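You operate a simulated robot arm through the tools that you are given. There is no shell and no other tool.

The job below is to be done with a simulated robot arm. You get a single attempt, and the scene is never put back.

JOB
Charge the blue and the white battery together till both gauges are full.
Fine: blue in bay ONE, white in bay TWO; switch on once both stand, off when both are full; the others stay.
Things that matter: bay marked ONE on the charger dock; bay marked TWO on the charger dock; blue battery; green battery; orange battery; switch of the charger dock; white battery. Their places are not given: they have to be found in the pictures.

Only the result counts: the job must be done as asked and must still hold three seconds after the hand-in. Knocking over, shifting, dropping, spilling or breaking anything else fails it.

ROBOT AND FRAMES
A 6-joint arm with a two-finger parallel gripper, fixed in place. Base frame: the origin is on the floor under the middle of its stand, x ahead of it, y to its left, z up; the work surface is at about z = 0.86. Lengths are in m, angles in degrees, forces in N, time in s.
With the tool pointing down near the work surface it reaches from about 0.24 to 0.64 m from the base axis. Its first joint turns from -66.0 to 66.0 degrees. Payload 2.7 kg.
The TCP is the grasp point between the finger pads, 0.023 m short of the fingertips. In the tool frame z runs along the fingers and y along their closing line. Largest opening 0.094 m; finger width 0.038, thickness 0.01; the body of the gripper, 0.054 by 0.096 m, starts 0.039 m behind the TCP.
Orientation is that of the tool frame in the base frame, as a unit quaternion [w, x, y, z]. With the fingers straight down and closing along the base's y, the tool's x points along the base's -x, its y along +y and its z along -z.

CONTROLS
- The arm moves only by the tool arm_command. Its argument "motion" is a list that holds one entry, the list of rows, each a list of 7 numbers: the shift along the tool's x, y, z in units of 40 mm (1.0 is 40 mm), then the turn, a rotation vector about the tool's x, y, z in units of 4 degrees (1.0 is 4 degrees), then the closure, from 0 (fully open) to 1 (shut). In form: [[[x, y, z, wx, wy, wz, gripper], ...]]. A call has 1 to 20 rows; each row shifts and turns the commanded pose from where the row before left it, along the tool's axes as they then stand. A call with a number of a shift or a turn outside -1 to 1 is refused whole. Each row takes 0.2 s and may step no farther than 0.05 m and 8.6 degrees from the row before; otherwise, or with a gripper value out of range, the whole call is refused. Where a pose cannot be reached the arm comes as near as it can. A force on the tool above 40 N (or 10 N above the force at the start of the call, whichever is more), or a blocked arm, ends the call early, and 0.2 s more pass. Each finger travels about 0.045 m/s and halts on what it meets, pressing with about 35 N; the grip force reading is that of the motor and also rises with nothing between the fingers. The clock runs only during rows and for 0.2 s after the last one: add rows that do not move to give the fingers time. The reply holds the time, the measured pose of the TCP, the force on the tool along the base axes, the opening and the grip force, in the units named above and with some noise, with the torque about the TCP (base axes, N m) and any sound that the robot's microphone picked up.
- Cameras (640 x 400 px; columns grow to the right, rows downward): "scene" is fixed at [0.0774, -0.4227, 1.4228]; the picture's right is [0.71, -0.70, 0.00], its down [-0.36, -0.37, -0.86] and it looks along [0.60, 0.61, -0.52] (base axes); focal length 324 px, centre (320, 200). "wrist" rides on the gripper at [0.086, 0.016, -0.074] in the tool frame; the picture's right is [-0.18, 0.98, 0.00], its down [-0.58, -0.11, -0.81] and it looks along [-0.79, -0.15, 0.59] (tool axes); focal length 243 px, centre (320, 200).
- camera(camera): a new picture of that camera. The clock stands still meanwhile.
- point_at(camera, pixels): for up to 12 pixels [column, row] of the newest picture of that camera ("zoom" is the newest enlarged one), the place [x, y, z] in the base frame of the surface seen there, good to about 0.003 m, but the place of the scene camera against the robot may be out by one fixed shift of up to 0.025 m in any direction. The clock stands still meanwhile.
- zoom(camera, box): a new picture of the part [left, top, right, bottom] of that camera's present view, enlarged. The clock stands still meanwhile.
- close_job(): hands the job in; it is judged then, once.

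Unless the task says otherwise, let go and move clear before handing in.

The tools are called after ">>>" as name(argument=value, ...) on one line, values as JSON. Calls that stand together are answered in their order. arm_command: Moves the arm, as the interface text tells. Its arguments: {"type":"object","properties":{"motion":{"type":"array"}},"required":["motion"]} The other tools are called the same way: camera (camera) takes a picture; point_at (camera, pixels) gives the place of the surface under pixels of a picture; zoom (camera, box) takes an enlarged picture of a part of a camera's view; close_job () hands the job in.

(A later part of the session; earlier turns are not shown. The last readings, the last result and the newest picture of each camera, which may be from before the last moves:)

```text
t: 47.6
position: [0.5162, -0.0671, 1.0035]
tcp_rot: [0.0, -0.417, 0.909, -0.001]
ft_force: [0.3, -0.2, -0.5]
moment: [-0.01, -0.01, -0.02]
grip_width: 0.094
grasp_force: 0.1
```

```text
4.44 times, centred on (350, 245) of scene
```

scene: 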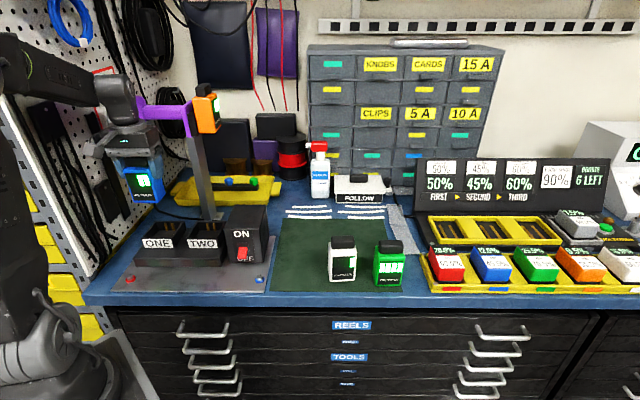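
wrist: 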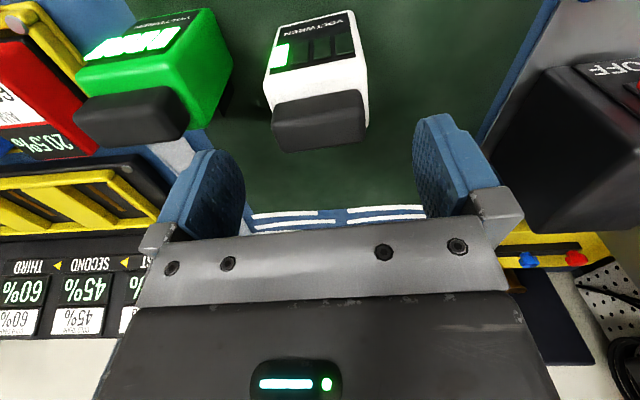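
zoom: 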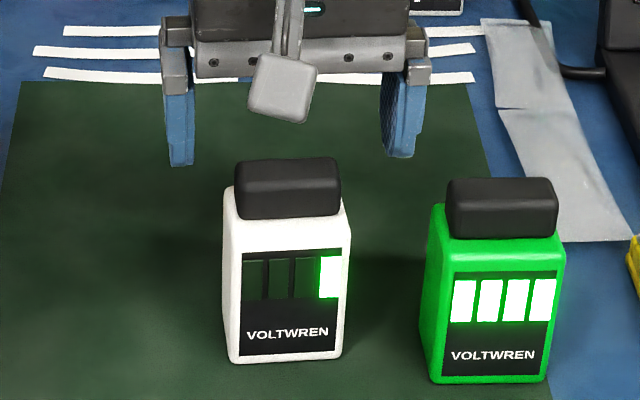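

Yaw now matches (panel edge slope −0.198 equals the expected value) and the fingers are centred on the white cap in the scene zoom (288 vs 288). Descend to z≈0.939 and close.

>>> arm_command(motion=[[[0, 0, 0.5, 0, 0, 0, 0], [0, 0, 0.6, 0, 0, 0, 0], [0, 0, 0.5, 0, 0, 0, 0], [0, 0, 0, 0, 0, 0, 0]]])

>>> zoom(camera="scene", box=[290, 200, 410, 290])

>>> camera(camera="wrist")

```text
t: 48.6
position: [0.515, -0.0665, 0.94]
tcp_rot: [0.0, -0.416, 0.909, 0.0]
ft_force: [0.0, 0.0, -0.1]
moment: [0.03, 0.0, -0.02]
grip_width: 0.0939
grasp_force: 0.0
```

```text
4.44 times, centred on (350, 245) of scene
```

zoom: 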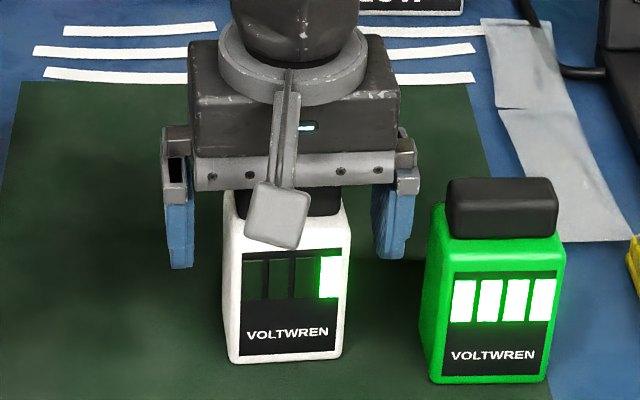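

```text
taken
```

wrist: 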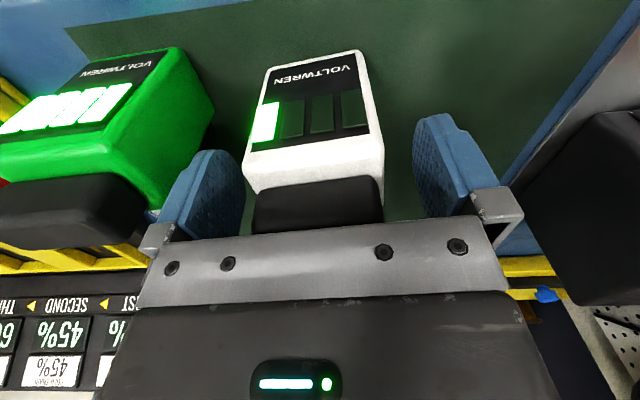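

White is in nearly the identical spot in the wrist view as blue was when gripped (text at (315,73)). Close the gripper fully, wait, then test-lift a few mm.

>>> arm_command(motion=[[[0, 0, 0, 0, 0, 0, 0.3], [0, 0, 0, 0, 0, 0, 0.4], [0, 0, 0, 0, 0, 0, 0.6], [0, 0, 0, 0, 0, 0, 1], [0, 0, 0, 0, 0, 0, 1], [0, 0, 0, 0, 0, 0, 1], [0, 0, 0, 0, 0, 0, 1], [0, 0, 0, 0, 0, 0, 1], [0, 0, 0, 0, 0, 0, 1], [0, 0, -0.05, 0, 0, 0, 1], [0, 0, -0.05, 0, 0, 0, 1], [0, 0, 0, 0, 0, 0, 1]]])

>>> zoom(camera="scene", box=[290, 200, 410, 290])

>>> camera(camera="wrist")

```text
t: 51.2
position: [0.5158, -0.0684, 0.9451]
tcp_rot: [0.0, -0.416, 0.909, 0.0]
ft_force: [0.0, 1.1, -3.7]
moment: [0.0, 0.0, 0.04]
grip_width: 0.0599
grasp_force: 34.9
```

```text
4.44 times, centred on (350, 245) of scene
```

zoom: 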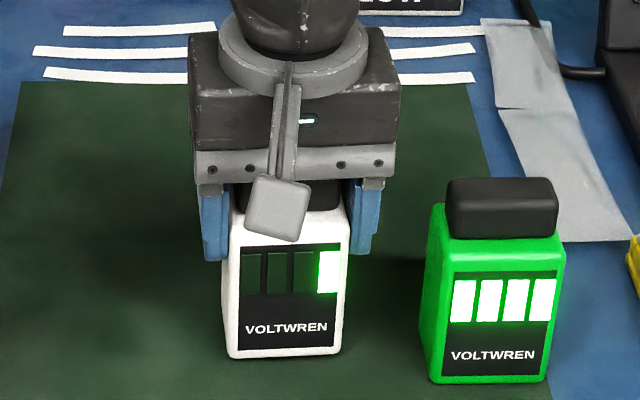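

```text
taken
```

wrist: 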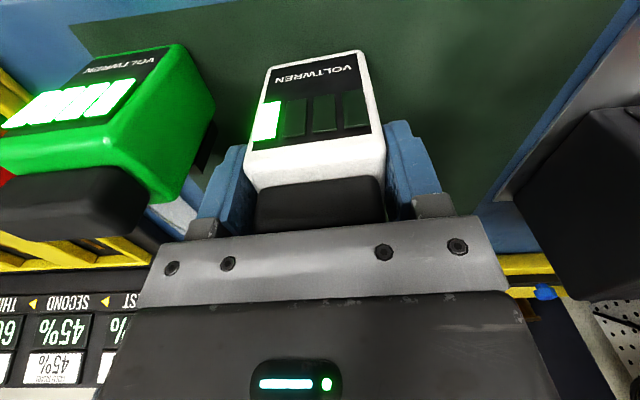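

White is held (3.7+ N load, 0.0599 opening). Lift slowly to z≈1.09.

>>> arm_command(motion=[[[0, 0, -0.1, 0, 0, 0, 1], [0, 0, -0.2, 0, 0, 0, 1], [0, 0, -0.3, 0, 0, 0, 1], [0, 0, -0.4, 0, 0, 0, 1], [0, 0, -0.4, 0, 0, 0, 1], [0, 0, -0.4, 0, 0, 0, 1], [0, 0, -0.4, 0, 0, 0, 1], [0, 0, -0.4, 0, 0, 0, 1], [0, 0, -0.4, 0, 0, 0, 1], [0, 0, -0.4, 0, 0, 0, 1], [0, 0, -0.2, 0, 0, 0, 1], [0, 0, -0.1, 0, 0, 0, 1], [0, 0, 0, 0, 0, 0, 1]]])

>>> camera(camera="wrist")

>>> camera(camera="scene")

```text
t: 54.0
position: [0.5162, -0.0681, 1.0932]
tcp_rot: [0.0, -0.416, 0.909, 0.0]
ft_force: [-1.0, 0.2, -5.0]
moment: [0.0, 0.0, 0.01]
grip_width: 0.0599
grasp_force: 34.8
```

```text
taken
```

wrist: 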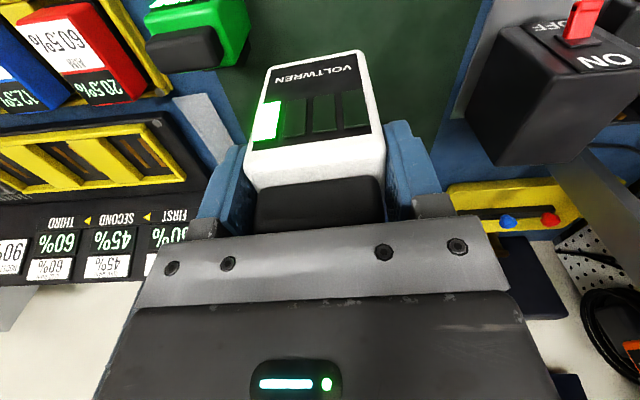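

```text
taken
```

scene: 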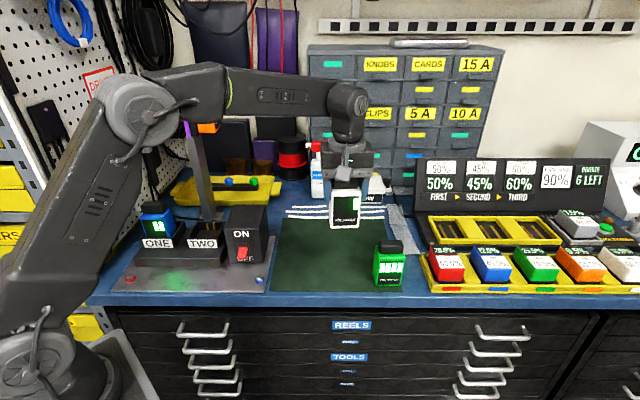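

White is held at the same place in the hand as blue was; load 5 N. I square the yaw to 45° and carry it to above bay TWO (TCP target ≈(0.336,0.234)).

>>> arm_command(motion=[[[0, 0, 0, 0, 0, 0.35, 1], [0, 0, 0, 0, 0, 0.35, 1], [0, 0, 0, 0, 0, 0.35, 1], [-0.0656, 0.26, 0, 0, 0, 0, 1], [-0.111, 0.44, 0, 0, 0, 0, 1], [-0.14, 0.555, 0, 0, 0, 0, 1], [-0.14, 0.555, 0, 0, 0, 0, 1], [-0.14, 0.555, 0, 0, 0, 0, 1], [-0.14, 0.555, 0, 0, 0, 0, 1], [-0.14, 0.555, 0, 0, 0, 0, 1], [-0.14, 0.555, 0, 0, 0, 0, 1], [-0.14, 0.555, 0, 0, 0, 0, 1], [-0.14, 0.555, 0, 0, 0, 0, 1], [-0.14, 0.555, 0, 0, 0, 0, 1], [-0.14, 0.555, 0, 0, 0, 0, 1], [-0.14, 0.555, 0, 0, 0, 0, 1], [-0.14, 0.555, 0, 0, 0, 0, 1], [-0.14, 0.555, 0, 0, 0, 0, 1], [-0.1, 0.4, 0, 0, 0, 0, 1], [-0.05, 0.2, 0, 0, 0, 0, 1]]])

>>> camera(camera="wrist")

>>> camera(camera="scene")

```text
t: 58.2
position: [0.3364, 0.2346, 1.0938]
tcp_rot: [0.0, -0.383, 0.924, 0.0]
ft_force: [-0.1, -0.2, -4.8]
moment: [-0.02, 0.04, 0.0]
grip_width: 0.0599
grasp_force: 34.8
```

```text
taken
```

wrist: 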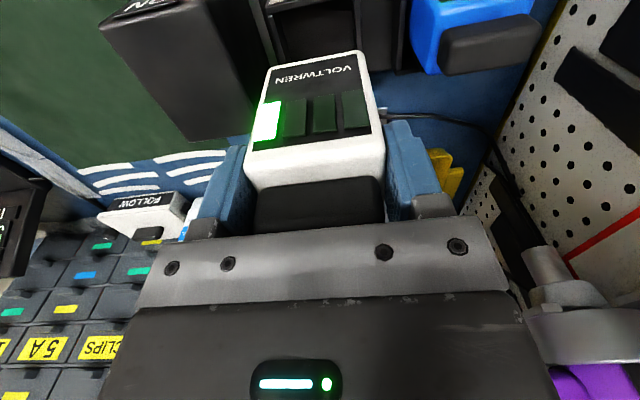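

```text
taken
```

scene: 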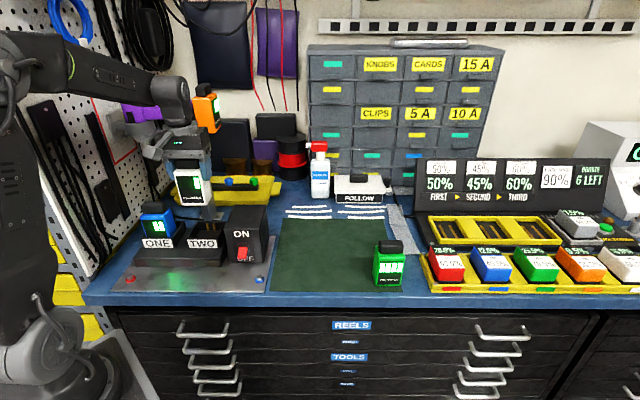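

Hand is over TWO at (0.3364,0.2346), load steady. I lower to about 27 mm above the rim and check alignment.

>>> arm_command(motion=[[[0, 0, 0.3, 0, 0, 0, 1], [0, 0, 0.4, 0, 0, 0, 1], [0, 0, 0.4, 0, 0, 0, 1], [0, 0, 0.4, 0, 0, 0, 1], [0, 0, 0.2, 0, 0, 0, 1], [0, 0, 0.1, 0, 0, 0, 1], [0, 0, 0, 0, 0, 0, 1]]])

>>> zoom(camera="scene", box=[150, 170, 270, 280])

>>> zoom(camera="wrist", box=[220, 0, 420, 120])

```text
t: 59.8
position: [0.3348, 0.2347, 1.0211]
tcp_rot: [0.0, -0.383, 0.924, 0.0]
ft_force: [0.1, -0.4, -5.1]
moment: [0.02, -0.01, 0.0]
grip_width: 0.0596
grasp_force: 35.1
```

```text
3.64 times, centred on (210, 225) of scene
```

zoom: 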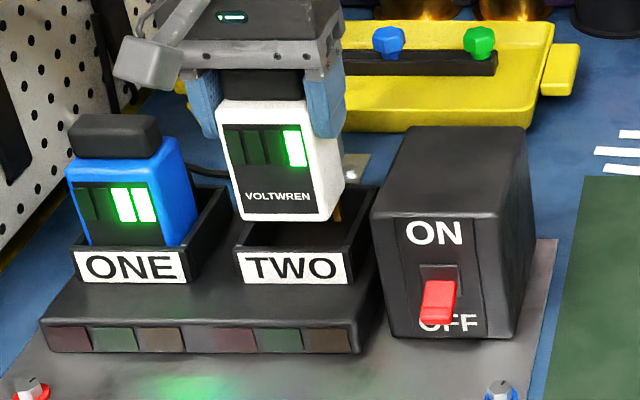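

```text
3.20 times, centred on (320, 60) of wrist
```

zoom: 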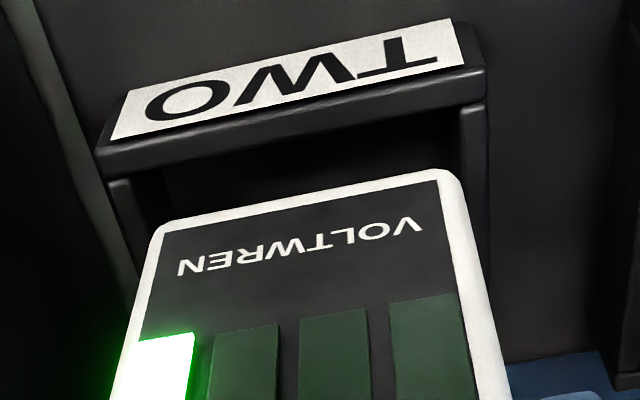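

>>> arm_command(motion=[[[0, 0, 0.2, 0, 0, 0, 1], [0, 0, 0.2, 0, 0, 0, 1], [0, 0, 0, 0, 0, 0, 1]]])

>>> zoom(camera="wrist", box=[220, 0, 420, 120])

>>> point_at(camera="zoom", pixels=[[160, 232], [440, 175], [300, 205], [200, 222], [380, 188], [310, 150], [310, 158], [310, 166], [310, 174], [130, 230], [140, 235], [475, 160]])

```text
t: 60.6
position: [0.3357, 0.2347, 1.0042]
tcp_rot: [0.0, -0.383, 0.924, 0.0]
ft_force: [0.5, 0.3, -5.5]
moment: [-0.02, 0.0, -0.03]
grip_width: 0.0599
grasp_force: 35.0
```

```text
3.20 times, centred on (320, 60) of wrist
```

zoom: 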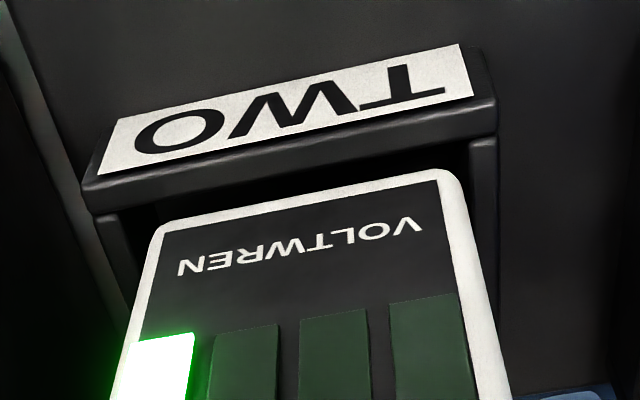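

```text
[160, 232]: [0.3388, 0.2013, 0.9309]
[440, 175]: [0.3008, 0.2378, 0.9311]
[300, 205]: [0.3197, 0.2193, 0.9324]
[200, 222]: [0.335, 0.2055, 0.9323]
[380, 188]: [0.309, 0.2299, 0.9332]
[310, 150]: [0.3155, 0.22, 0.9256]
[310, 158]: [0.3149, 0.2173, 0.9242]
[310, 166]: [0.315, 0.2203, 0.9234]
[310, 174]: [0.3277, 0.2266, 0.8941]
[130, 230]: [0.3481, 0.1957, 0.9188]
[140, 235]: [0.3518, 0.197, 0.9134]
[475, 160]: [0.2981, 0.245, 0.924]
```

White's front edge reads n≈0.3814 (same as blue's good insertion), lateral centre −0.071 vs bay −0.0723. I shift 1.2 mm right and descend slowly.

>>> arm_command(motion=[[[0, -0.03, 0.06, 0, 0, 0, 1], [0, 0, 0.1, 0, 0, 0, 1], [0, 0, 0.1, 0, 0, 0, 1], [0, 0, 0.1, 0, 0, 0, 1], [0, 0, 0, 0, 0, 0, 1]]])

>>> zoom(camera="scene", box=[150, 170, 270, 280])

>>> zoom(camera="wrist", box=[220, 0, 420, 120])

```text
t: 61.8
position: [0.3368, 0.2334, 0.99]
tcp_rot: [0.0, -0.383, 0.924, 0.0]
ft_force: [0.2, 0.1, -4.1]
moment: [-0.01, 0.03, 0.02]
grip_width: 0.0597
grasp_force: 35.1
```

```text
3.64 times, centred on (210, 225) of scene
```

zoom: 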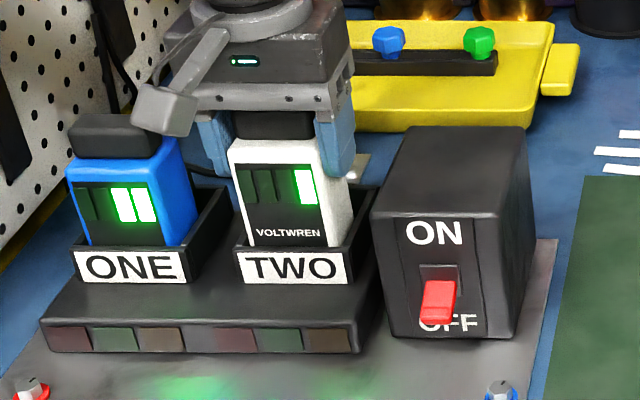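

```text
3.20 times, centred on (320, 60) of wrist
```

zoom: 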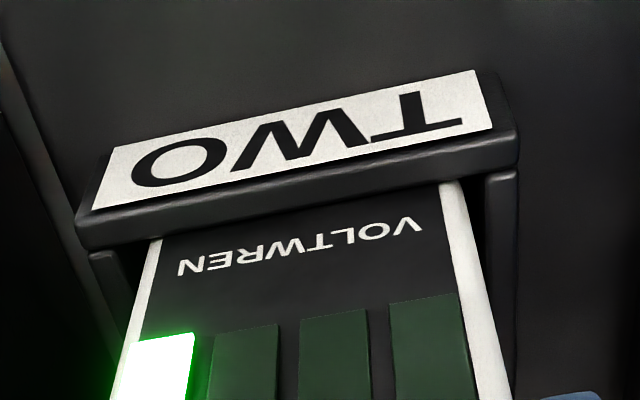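

White is entering bay TWO with unchanged load, matching the ONE picture. Continue down, then fine steps.

>>> arm_command(motion=[[[0, 0, 0.1, 0, 0, 0, 1], [0, 0, 0.1, 0, 0, 0, 1], [0, 0, 0.1, 0, 0, 0, 1], [0, 0, 0.04, 0, 0, 0, 1], [0, 0, 0, 0, 0, 0, 1]]])

```text
t: 63.0
position: [0.3364, 0.2333, 0.9771]
tcp_rot: [0.001, -0.382, 0.924, 0.0]
ft_force: [0.3, -0.1, -3.9]
moment: [0.02, 0.04, 0.01]
grip_width: 0.0598
grasp_force: 34.9
```

>>> arm_command(motion=[[[0, 0, 0.03, 0, 0, 0, 1], [0, 0, 0.03, 0, 0, 0, 1], [0, 0, 0, 0, 0, 0, 1]]])

```text
t: 63.8
position: [0.3367, 0.234, 0.9747]
tcp_rot: [0.001, -0.383, 0.924, -0.001]
ft_force: [-3.6, -3.5, 12.4]
moment: [-0.29, 0.68, 0.04]
grip_width: 0.0597
grasp_force: 35.3
```

Floor contact at z≈0.9747 (as expected for this grip height). I ease up ~0.6 mm and release.

>>> arm_command(motion=[[[0, 0, -0.02, 0, 0, 0, 1], [0, 0, 0, 0, 0, 0, 0.35], [0, 0, 0, 0, 0, 0, 0.3], [0, 0, 0, 0, 0, 0, 0.2], [0, 0, 0, 0, 0, 0, 0.1], [0, 0, 0, 0, 0, 0, 0.1]]])

>>> zoom(camera="scene", box=[120, 170, 280, 280])

>>> camera(camera="wrist")

```text
t: 65.2
position: [0.3369, 0.2335, 0.9754]
tcp_rot: [0.0, -0.383, 0.924, 0.0]
ft_force: [-0.4, -0.9, 1.0]
moment: [-0.02, -0.01, 0.02]
grip_width: 0.0847
grasp_force: 0.1
```

```text
3.64 times, centred on (200, 225) of scene
```

zoom: 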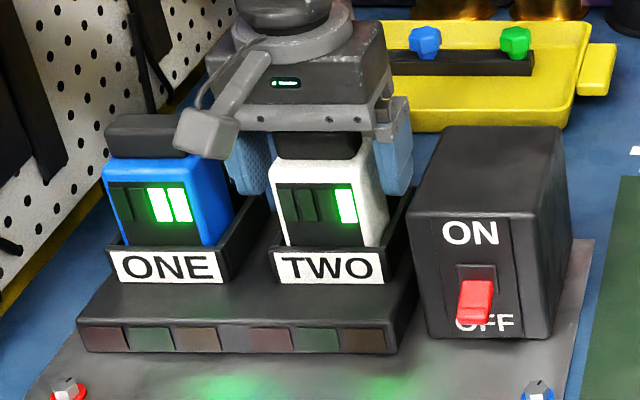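

```text
taken
```

wrist: 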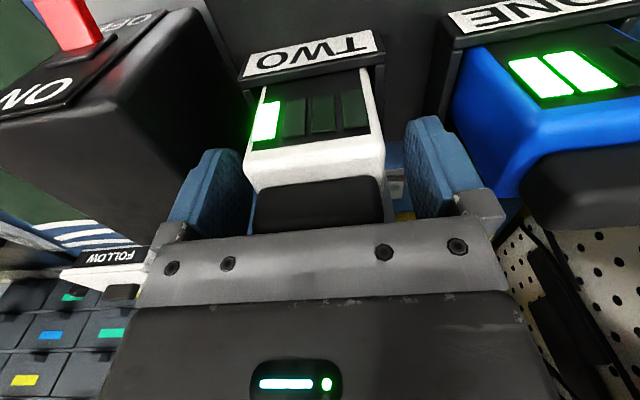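

White stands in TWO and is released. I retreat straight up.

>>> arm_command(motion=[[[0, 0, -0.2, 0, 0, 0, 0.1], [0, 0, -0.4, 0, 0, 0, 0.05], [0, 0, -0.7, 0, 0, 0, 0], [0, 0, -0.8, 0, 0, 0, 0], [0, 0, -0.8, 0, 0, 0, 0], [0, 0, -0.3, 0, 0, 0, 0]]])

>>> camera(camera="wrist")

>>> zoom(camera="scene", box=[110, 180, 270, 290])

```text
t: 66.6
position: [0.3356, 0.233, 1.1028]
tcp_rot: [0.0, -0.382, 0.924, 0.001]
ft_force: [0.5, 0.8, 0.1]
moment: [0.0, 0.03, -0.01]
grip_width: 0.0937
grasp_force: 0.1
```

```text
taken
```

wrist: 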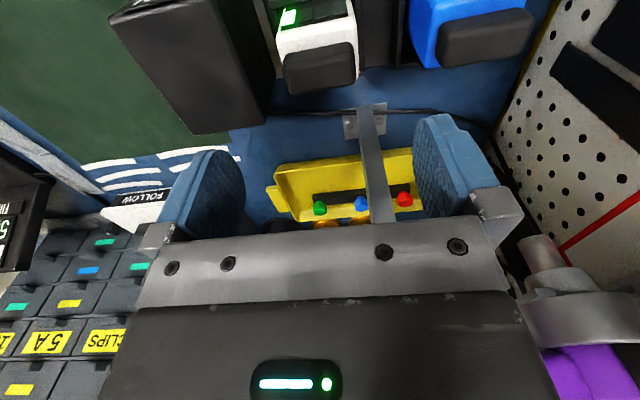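

```text
3.64 times, centred on (190, 235) of scene
```

zoom: 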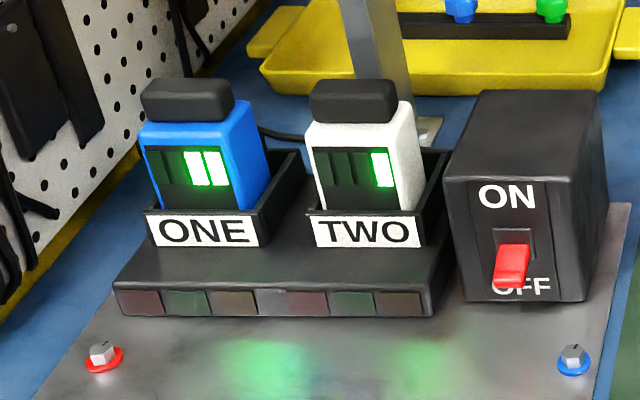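

Both batteries stand in their bays (blue 2 bars, white 1 bar). Next I position the wrist camera in front of the switch for a close look at the red lever.

>>> arm_command(motion=[[[0.66, -0.522, 0, 0, 0, 0, 0], [0.66, -0.522, 0, 0, 0, 0, 0], [0.66, -0.522, 0, 0, 0, 0, 0], [0.66, -0.522, 0, 0, 0, 0, 0], [0.66, -0.522, 0, 0, 0, 0, 0], [0, 0, 0.6, 0, 0, 0, 0], [0, 0, 0.6, 0, 0, 0, 0], [0, 0, 0.6, 0, 0, 0, 0]]])

>>> camera(camera="wrist")

>>> zoom(camera="wrist", box=[220, 20, 440, 160])

>>> zoom(camera="scene", box=[215, 200, 285, 290])

```text
t: 68.4
position: [0.3171, 0.0662, 1.032]
tcp_rot: [0.0, -0.382, 0.924, 0.0]
ft_force: [-0.3, 0.0, 0.2]
moment: [0.01, 0.02, 0.02]
grip_width: 0.0941
grasp_force: 0.1
```

```text
taken
```

wrist: 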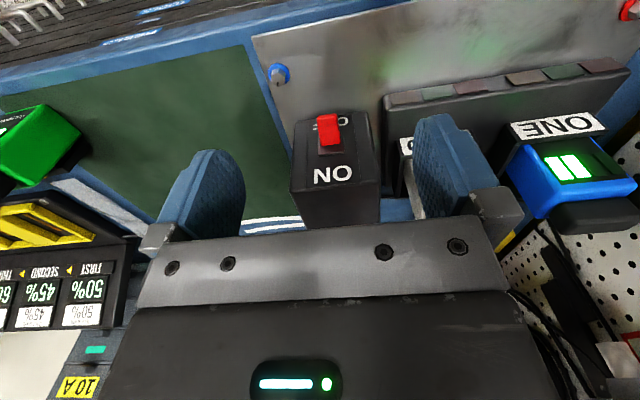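

```text
2.86 times, centred on (330, 90) of wrist
```

zoom: 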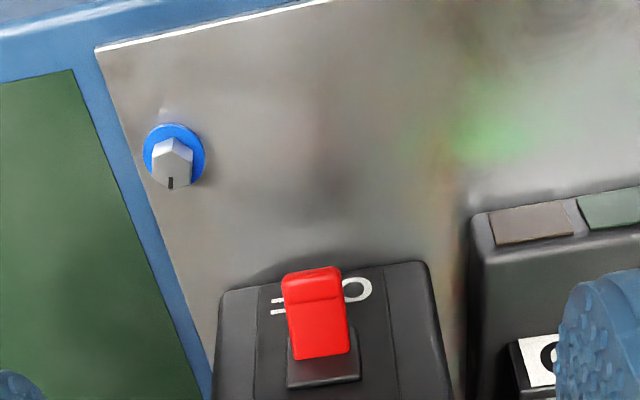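

```text
4.44 times, centred on (250, 245) of scene
```

zoom: 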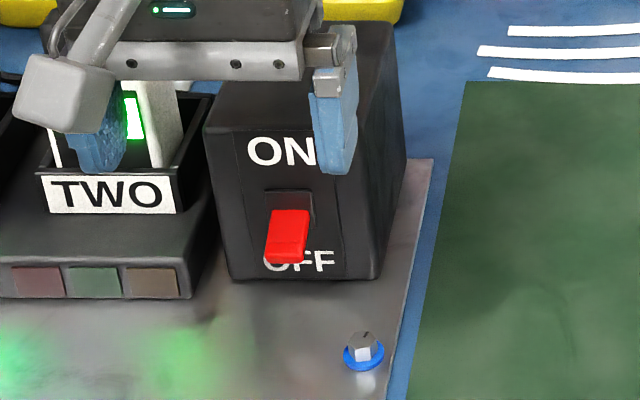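

>>> zoom(camera="wrist", box=[280, 90, 400, 190])

>>> point_at(camera="zoom", pixels=[[240, 120], [215, 120], [262, 118], [215, 150], [270, 145], [240, 150], [245, 180], [245, 205], [225, 230], [275, 222], [250, 225], [250, 238]])

```text
4.00 times, centred on (340, 140) of wrist
```

zoom: 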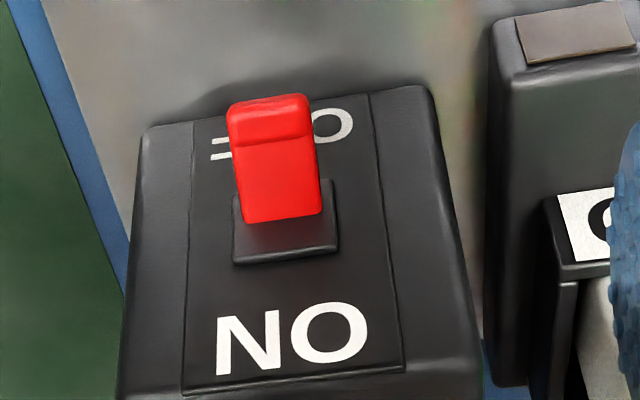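

```text
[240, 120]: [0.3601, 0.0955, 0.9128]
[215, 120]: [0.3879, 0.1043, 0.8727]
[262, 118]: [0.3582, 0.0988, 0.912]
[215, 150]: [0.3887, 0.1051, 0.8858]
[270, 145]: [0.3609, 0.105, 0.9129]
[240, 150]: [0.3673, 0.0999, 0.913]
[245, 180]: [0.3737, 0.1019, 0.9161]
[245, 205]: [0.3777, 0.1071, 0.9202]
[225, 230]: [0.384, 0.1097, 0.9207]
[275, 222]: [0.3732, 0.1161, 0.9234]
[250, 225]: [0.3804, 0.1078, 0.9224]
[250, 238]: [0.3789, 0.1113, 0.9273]
```

>>> point_at(camera="zoom", pixels=[[270, 105], [270, 120], [275, 150], [280, 180], [283, 205], [235, 130], [305, 120], [243, 170], [318, 160], [250, 212], [318, 205], [285, 225]])

>>> point_at(camera="zoom", pixels=[[270, 98], [245, 105], [298, 100], [285, 245], [240, 255], [330, 240], [285, 330], [200, 350], [390, 330], [170, 250], [420, 200], [300, 385]])

>>> zoom(camera="scene", box=[225, 220, 265, 280])

```text
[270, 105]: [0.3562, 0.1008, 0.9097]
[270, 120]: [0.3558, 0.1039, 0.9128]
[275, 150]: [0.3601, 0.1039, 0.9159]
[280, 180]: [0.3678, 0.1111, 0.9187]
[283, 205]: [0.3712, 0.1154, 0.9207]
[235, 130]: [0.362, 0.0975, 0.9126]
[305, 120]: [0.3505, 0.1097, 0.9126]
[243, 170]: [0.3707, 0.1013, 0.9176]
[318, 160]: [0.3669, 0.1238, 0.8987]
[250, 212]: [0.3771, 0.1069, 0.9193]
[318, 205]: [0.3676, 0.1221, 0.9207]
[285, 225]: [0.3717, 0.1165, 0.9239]
```

```text
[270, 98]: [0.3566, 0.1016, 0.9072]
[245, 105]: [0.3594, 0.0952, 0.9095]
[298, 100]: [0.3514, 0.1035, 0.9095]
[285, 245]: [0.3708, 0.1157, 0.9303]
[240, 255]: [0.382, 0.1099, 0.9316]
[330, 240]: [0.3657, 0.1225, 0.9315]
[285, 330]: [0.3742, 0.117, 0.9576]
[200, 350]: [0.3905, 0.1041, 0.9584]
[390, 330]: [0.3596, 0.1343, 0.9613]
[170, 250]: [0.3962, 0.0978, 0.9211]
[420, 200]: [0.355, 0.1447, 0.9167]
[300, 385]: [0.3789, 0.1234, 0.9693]
```

```text
6.67 times, centred on (245, 250) of scene
```

zoom: 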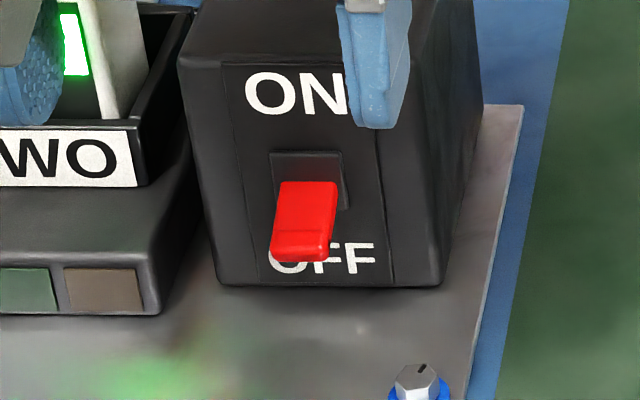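

The lever's centreline is l≈−0.180, its top runs from (n 0.345,z 0.921) at the panel to the tip (n 0.323,z 0.910), i.e. it points ~28° down (OFF). I'll pinch it from both sides with a slightly tilted hand: first narrow the fingers to ~0.05, tilt 16°, and move to above/in front of it.

>>> arm_command(motion=[[[0, 0, 0, 0, -1, 0, 0.2], [0, 0, 0, 0, -1, 0, 0.45], [0, 0, 0, 0, -1, 0, 0.45], [0, 0, 0, 0, -1, 0, 0.45], [-0.2, -0.022, 0.725, 0, 0, 0, 0.45], [-0.2, -0.022, 0.725, 0, 0, 0, 0.45], [-0.2, -0.021, 0.725, 0, 0, 0, 0.45], [0, 0, 0, 0, 0, 0, 0.45]]])

>>> camera(camera="wrist")

>>> zoom(camera="scene", box=[200, 190, 300, 290])

```text
t: 70.2
position: [0.3526, 0.0976, 0.9535]
tcp_rot: [0.129, -0.378, 0.915, 0.054]
ft_force: [1.2, -0.2, 0.2]
moment: [0.02, 0.01, -0.01]
grip_width: 0.0518
grasp_force: 0.1
```

```text
taken
```

wrist: 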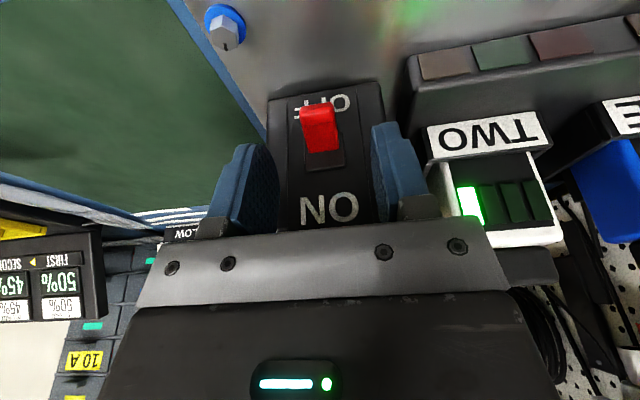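

```text
4.00 times, centred on (250, 240) of scene
```

zoom: 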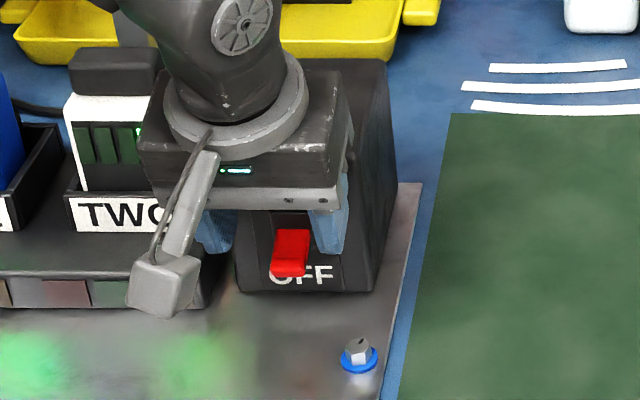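

The lever (wrist (320,128)) is centred between the fingers. I lower ~35 mm so the pads straddle the lever, then look.

>>> arm_command(motion=[[[0.061, 0, 0.213, 0, 0, 0, 0.45], [0.061, 0, 0.213, 0, 0, 0, 0.45], [0.061, 0, 0.213, 0, 0, 0, 0.45], [0.061, 0, 0.213, 0, 0, 0, 0.45], [0, 0, 0, 0, 0, 0, 0.45]]])

>>> camera(camera="wrist")

>>> zoom(camera="scene", box=[200, 190, 300, 290])

```text
t: 71.4
position: [0.352, 0.0975, 0.9205]
tcp_rot: [0.129, -0.379, 0.915, 0.053]
ft_force: [0.6, -0.2, -0.6]
moment: [-0.03, -0.01, 0.02]
grip_width: 0.0517
grasp_force: 0.0
```

```text
taken
```

wrist: 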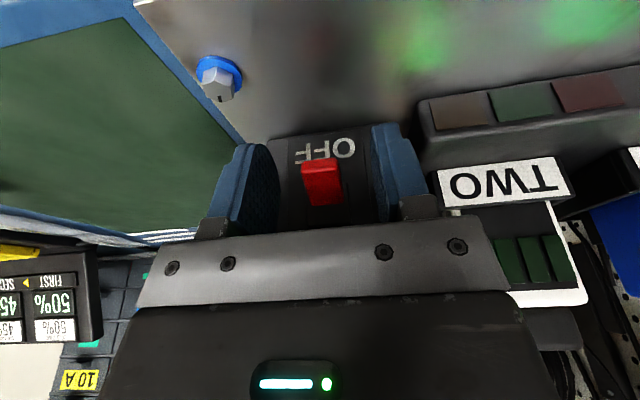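

```text
4.00 times, centred on (250, 240) of scene
```

zoom: 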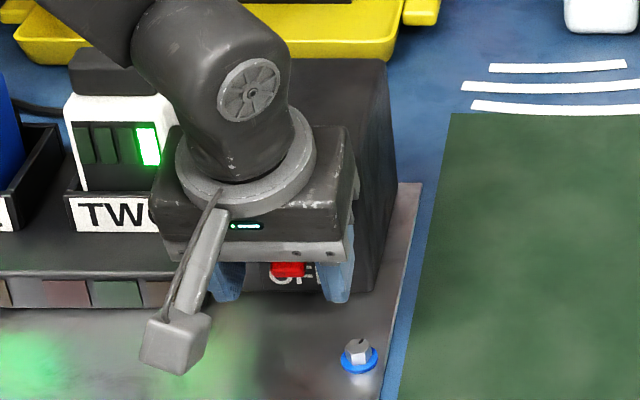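

The pads now straddle the lever with no contact. I drop 4 mm more and close the fingers on it.

>>> arm_command(motion=[[[0.028, 0, 0.096, 0, 0, 0, 0.45], [0, 0, 0, 0, 0, 0, 0.6], [0, 0, 0, 0, 0, 0, 0.7], [0, 0, 0, 0, 0, 0, 0.8], [0, 0, 0, 0, 0, 0, 1], [0, 0, 0, 0, 0, 0, 1], [0, 0, 0, 0, 0, 0, 1]]])

>>> camera(camera="wrist")

>>> zoom(camera="scene", box=[130, 180, 290, 290])

```text
t: 73.0
position: [0.3516, 0.0964, 0.9157]
tcp_rot: [0.13, -0.379, 0.915, 0.052]
ft_force: [10.9, -14.2, -5.3]
moment: [-0.32, -0.01, -0.21]
grip_width: 0.0199
grasp_force: 44.9
```

```text
taken
```

wrist: 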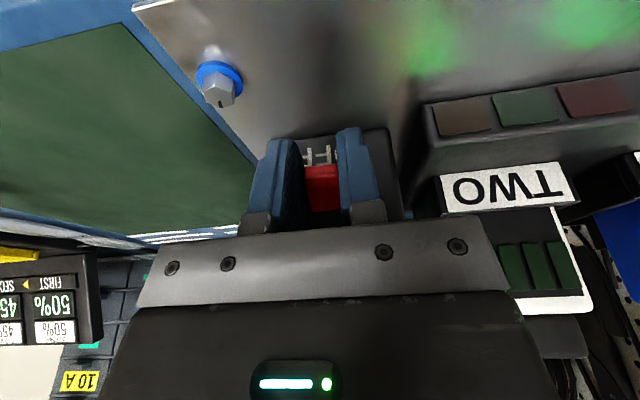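

```text
3.64 times, centred on (210, 235) of scene
```

zoom: 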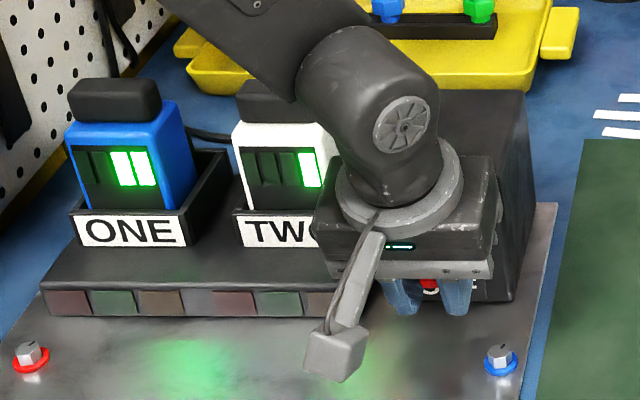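

Lever is pinched (opening 0.0199) but there is a ~17 N sideways force toward −l, so the hand is slightly too far left. I relieve it by ~1.2 mm to the right.

>>> arm_command(motion=[[[0, -0.03, 0, 0, 0, 0, 1], [0, 0, 0, 0, 0, 0, 1]]])

```text
t: 73.6
position: [0.3521, 0.0957, 0.9151]
tcp_rot: [0.128, -0.38, 0.915, 0.054]
ft_force: [0.5, -8.3, 3.4]
moment: [0.1, -0.13, -0.19]
grip_width: 0.02
grasp_force: 44.9
```

Side force down to ~6 N. Now I raise the pinched lever in small steps, watching force.

>>> arm_command(motion=[[[-0.0276, -0.01, -0.096, 0, 0, 0, 1], [-0.0276, 0, -0.096, 0, 0, 0, 1], [-0.0276, 0, -0.096, 0, 0, 0, 1]]])

>>> camera(camera="wrist")

>>> zoom(camera="scene", box=[130, 180, 290, 290])

```text
t: 74.4
position: [0.3519, 0.0953, 0.9247]
tcp_rot: [0.125, -0.379, 0.915, 0.054]
ft_force: [6.4, -9.9, -31.0]
moment: [-0.96, 0.65, -0.15]
grip_width: 0.0198
grasp_force: 44.7
```

```text
taken
```

wrist: 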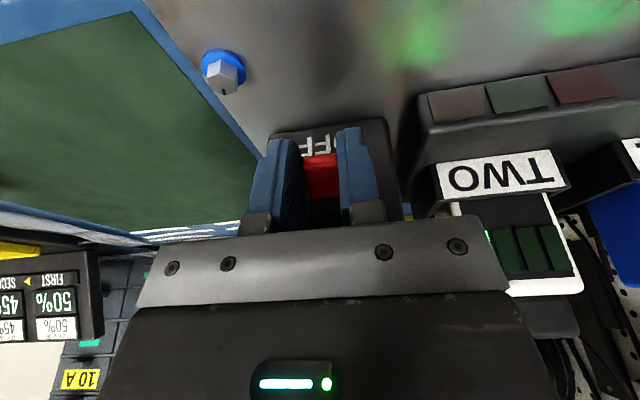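

```text
3.64 times, centred on (210, 235) of scene
```

zoom: 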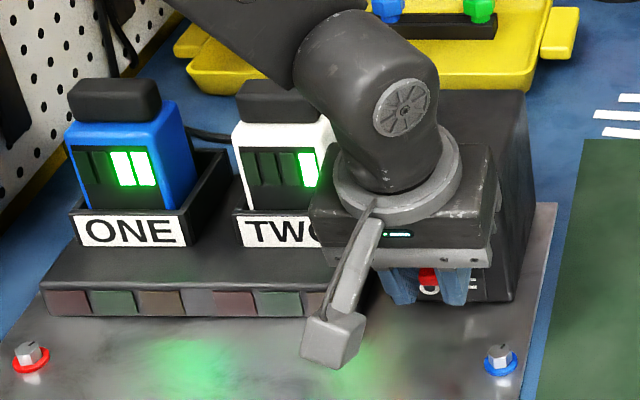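

Lifting met 31 N and the lever (red at wrist (321,175)) mostly slipped between the pads. I zoom to see how far the lever has turned.

>>> zoom(camera="wrist", box=[260, 110, 400, 220])

>>> zoom(camera="scene", box=[220, 230, 280, 280])

```text
3.64 times, centred on (330, 165) of wrist
```

zoom: 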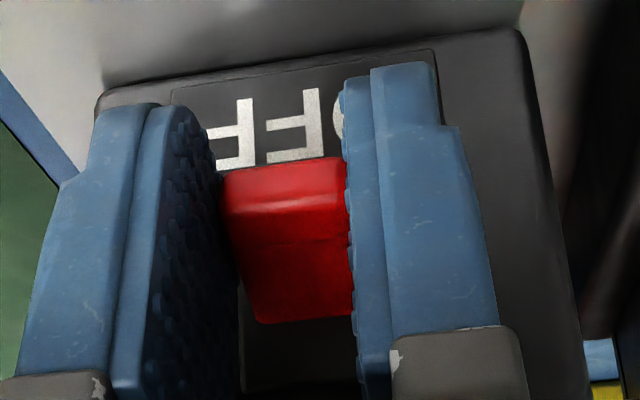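

```text
8.00 times, centred on (250, 255) of scene
```

zoom: 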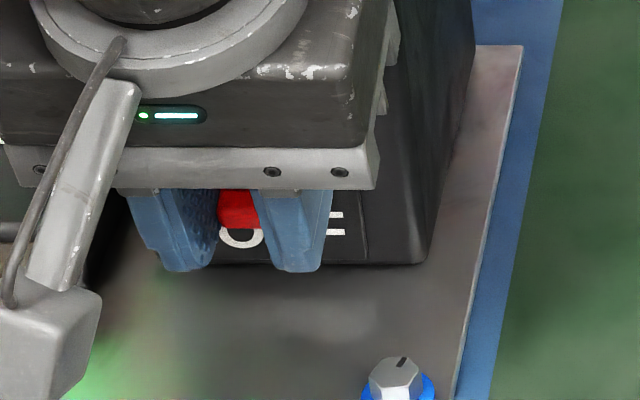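

The "FF" of OFF is now uncovered, so the lever has turned partway up. I'll turn the hand together with the lever (tilting back toward vertical while rising) to avoid the pads resisting.

>>> arm_command(motion=[[[-0.025, 0, -0.053, 0, 1, 0, 1], [-0.022, 0, -0.055, 0, 1, 0, 1]]])

>>> zoom(camera="wrist", box=[260, 110, 400, 220])

>>> zoom(camera="scene", box=[130, 180, 290, 290])

```text
t: 75.0
position: [0.3512, 0.0976, 0.9308]
tcp_rot: [0.062, -0.382, 0.922, 0.027]
ft_force: [0.8, -13.0, -23.4]
moment: [-0.74, 0.61, 0.04]
grip_width: 0.0199
grasp_force: 45.1
```

```text
3.64 times, centred on (330, 165) of wrist
```

zoom: 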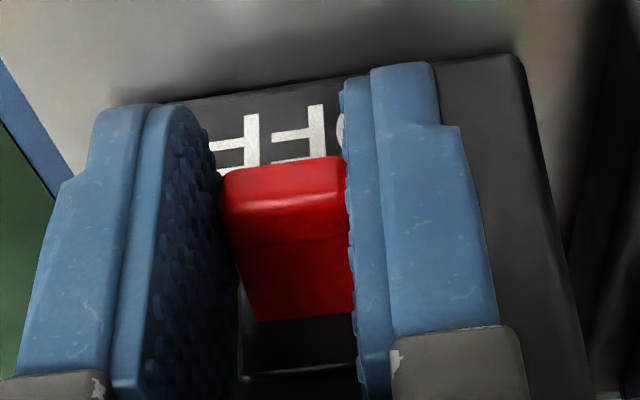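

```text
3.64 times, centred on (210, 235) of scene
```

zoom: 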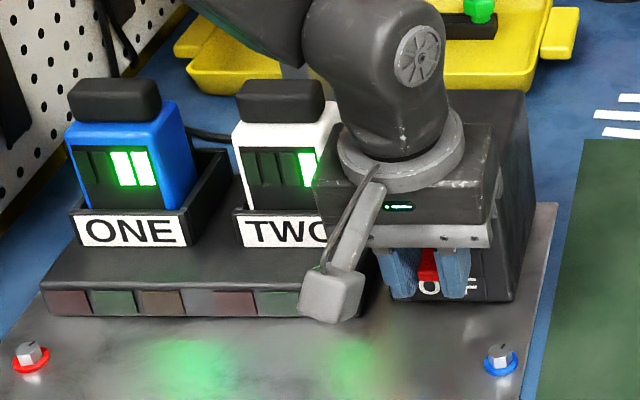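

Force dropped to 23 N and the lever keeps turning with the hand. Continue turning/raising.

>>> arm_command(motion=[[[-0.018, 0, -0.056, 0, 1, 0, 1], [-0.014, 0, -0.057, 0, 1, 0, 1]]])

>>> zoom(camera="wrist", box=[260, 110, 400, 220])

>>> zoom(camera="scene", box=[130, 180, 290, 290])

```text
t: 75.6
position: [0.3529, 0.0984, 0.9361]
tcp_rot: [-0.001, -0.383, 0.924, 0.001]
ft_force: [-3.1, -8.4, -17.9]
moment: [-0.42, 0.58, -0.13]
grip_width: 0.0199
grasp_force: 45.1
```

```text
3.64 times, centred on (330, 165) of wrist
```

zoom: 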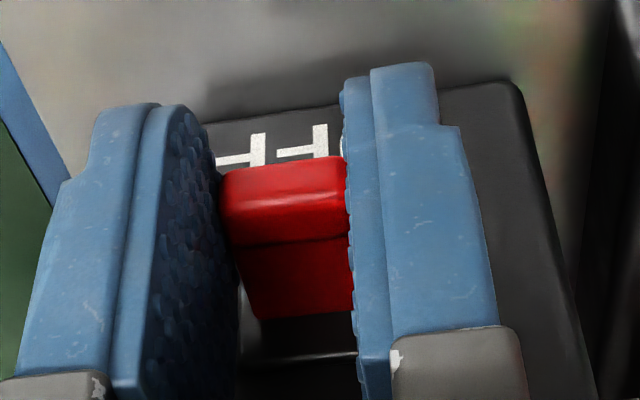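

```text
3.64 times, centred on (210, 235) of scene
```

zoom: 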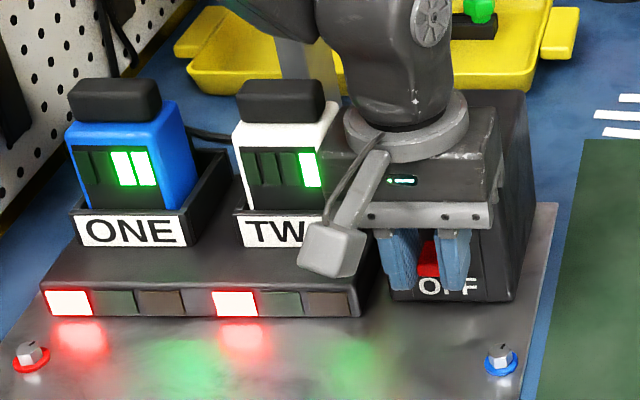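

The dock's red lamps (scene zoom (68,303) and (236,303)) just lit for both bays — the switch has gone past its ON point. I continue raising the lever to its ON end so it will stay.

>>> arm_command(motion=[[[-0.01, 0, -0.07, 0, 0.8, 0, 1], [-0.006, 0, -0.07, 0, 0.8, 0, 1]]])

>>> zoom(camera="wrist", box=[260, 110, 400, 220])

>>> zoom(camera="scene", box=[130, 180, 290, 290])

```text
t: 76.2
position: [0.3543, 0.0995, 0.9404]
tcp_rot: [-0.051, -0.383, 0.922, -0.022]
ft_force: [2.8, 3.4, -29.8]
moment: [-0.66, 0.59, -0.2]
grip_width: 0.0199
grasp_force: 45.1
```

```text
3.64 times, centred on (330, 165) of wrist
```

zoom: 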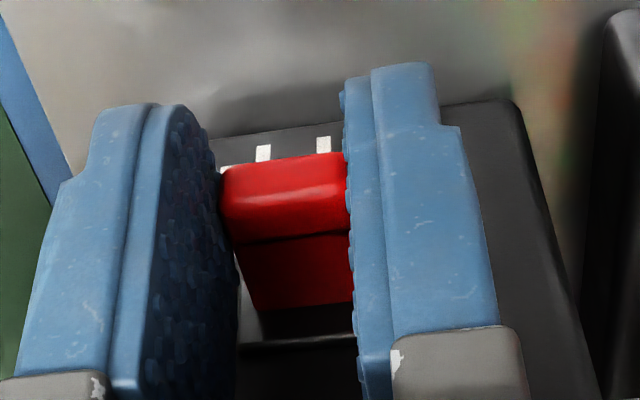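

```text
3.64 times, centred on (210, 235) of scene
```

zoom: 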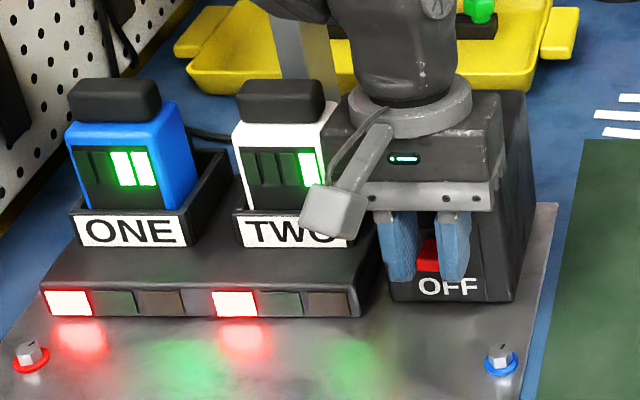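

The lever is now about level and lamps stay red. I raise a bit further, dragging it toward ON.

>>> arm_command(motion=[[[0.005, 0, -0.1, 0, 0.5, 0, 1], [0.008, 0, -0.1, 0, 0.5, 0, 1]]])

>>> zoom(camera="wrist", box=[260, 110, 400, 220])

>>> zoom(camera="scene", box=[130, 180, 290, 290])

```text
t: 76.8
position: [0.3556, 0.1005, 0.9497]
tcp_rot: [-0.083, -0.381, 0.92, -0.034]
ft_force: [4.8, 10.4, -29.1]
moment: [-0.39, 0.51, -0.04]
grip_width: 0.0197
grasp_force: 45.3
```

```text
3.64 times, centred on (330, 165) of wrist
```

zoom: 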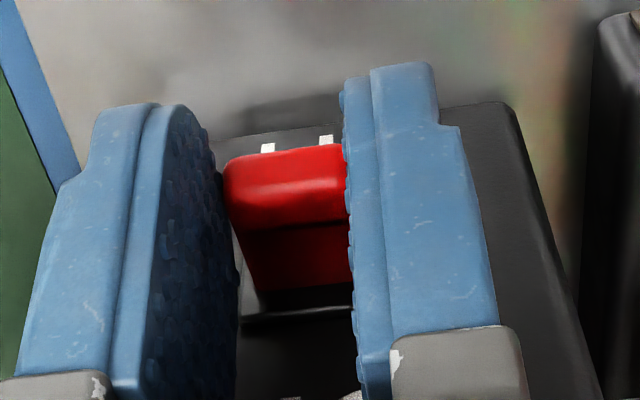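

```text
3.64 times, centred on (210, 235) of scene
```

zoom: 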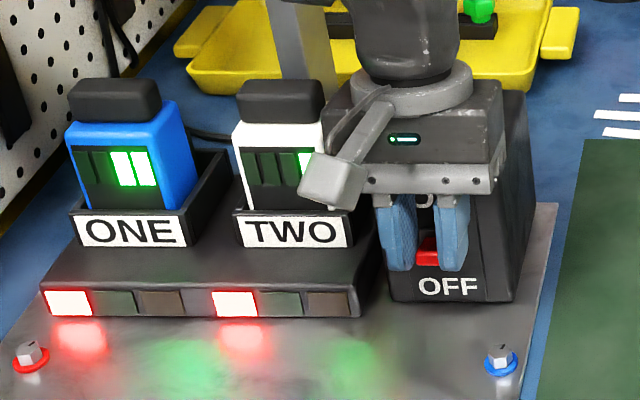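

Lever is now slightly above level ("OFF" fully visible below it), lamps still red. I open the fingers a little to see whether the lever stays/snaps to ON.

>>> arm_command(motion=[[[0, 0, 0, 0, 0, 0, 0.65]]])

>>> zoom(camera="wrist", box=[260, 110, 400, 220])

>>> zoom(camera="scene", box=[130, 180, 290, 290])

```text
t: 77.2
position: [0.3546, 0.0993, 0.9506]
tcp_rot: [-0.083, -0.381, 0.92, -0.035]
ft_force: [-0.2, 0.2, -0.3]
moment: [0.0, -0.02, 0.01]
grip_width: 0.0329
grasp_force: 0.1
```

```text
3.64 times, centred on (330, 165) of wrist
```

zoom: 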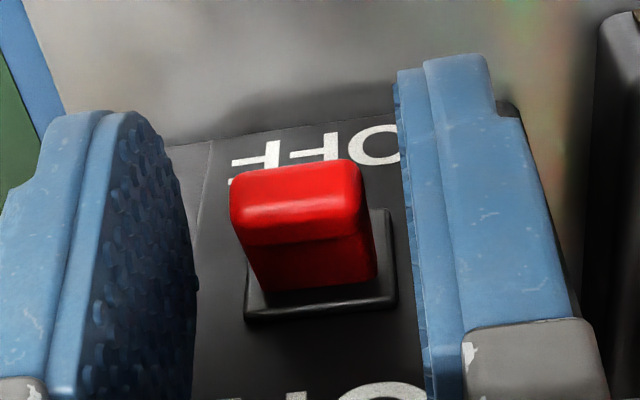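

```text
3.64 times, centred on (210, 235) of scene
```

zoom: 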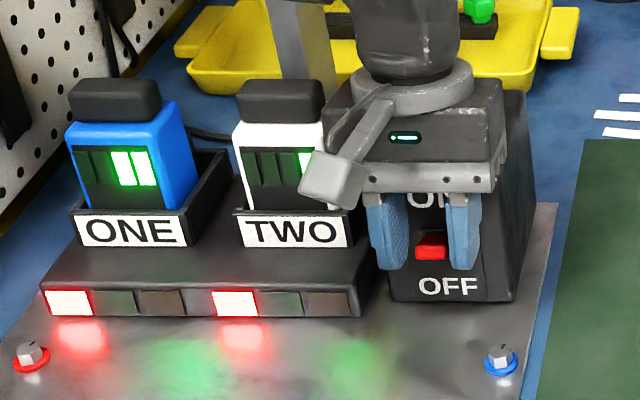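

Released without force; the lever has gone up and stays at ON, red lamps lit, gauges still 2 and 1 bars. Clock is paused during pictures, so I measure the lever's ON position now for switching off later.

>>> zoom(camera="wrist", box=[260, 110, 400, 220])

>>> point_at(camera="zoom", pixels=[[300, 185], [300, 205], [300, 225], [300, 240], [310, 260], [315, 280], [240, 200], [355, 190], [255, 270], [370, 255], [320, 295], [300, 170]])

>>> zoom(camera="scene", box=[225, 225, 265, 265])

```text
3.64 times, centred on (330, 165) of wrist
```

zoom: 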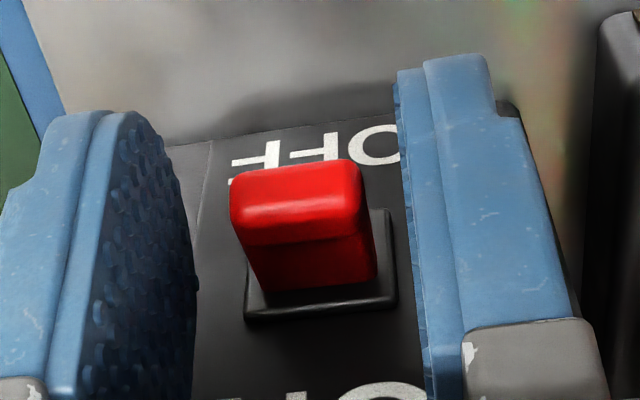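

```text
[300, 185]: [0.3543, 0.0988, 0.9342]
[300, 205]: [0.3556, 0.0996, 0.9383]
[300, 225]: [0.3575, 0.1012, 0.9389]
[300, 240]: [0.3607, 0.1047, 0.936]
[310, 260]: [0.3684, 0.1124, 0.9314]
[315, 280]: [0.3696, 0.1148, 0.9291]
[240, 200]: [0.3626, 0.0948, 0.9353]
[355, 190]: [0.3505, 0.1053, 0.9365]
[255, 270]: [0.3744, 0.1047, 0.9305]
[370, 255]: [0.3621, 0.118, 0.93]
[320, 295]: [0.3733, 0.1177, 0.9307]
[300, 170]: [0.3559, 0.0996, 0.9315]
```

```text
10.00 times, centred on (245, 245) of scene
```

zoom: 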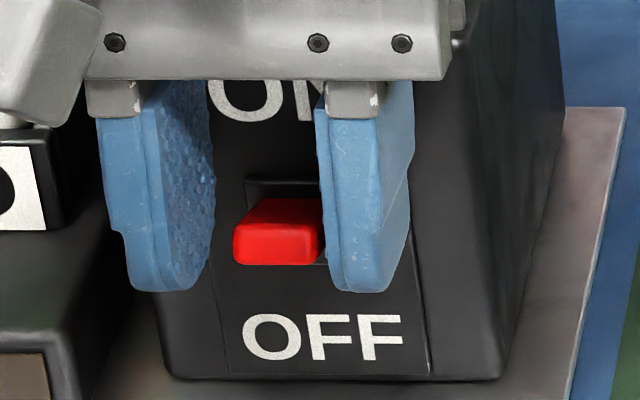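

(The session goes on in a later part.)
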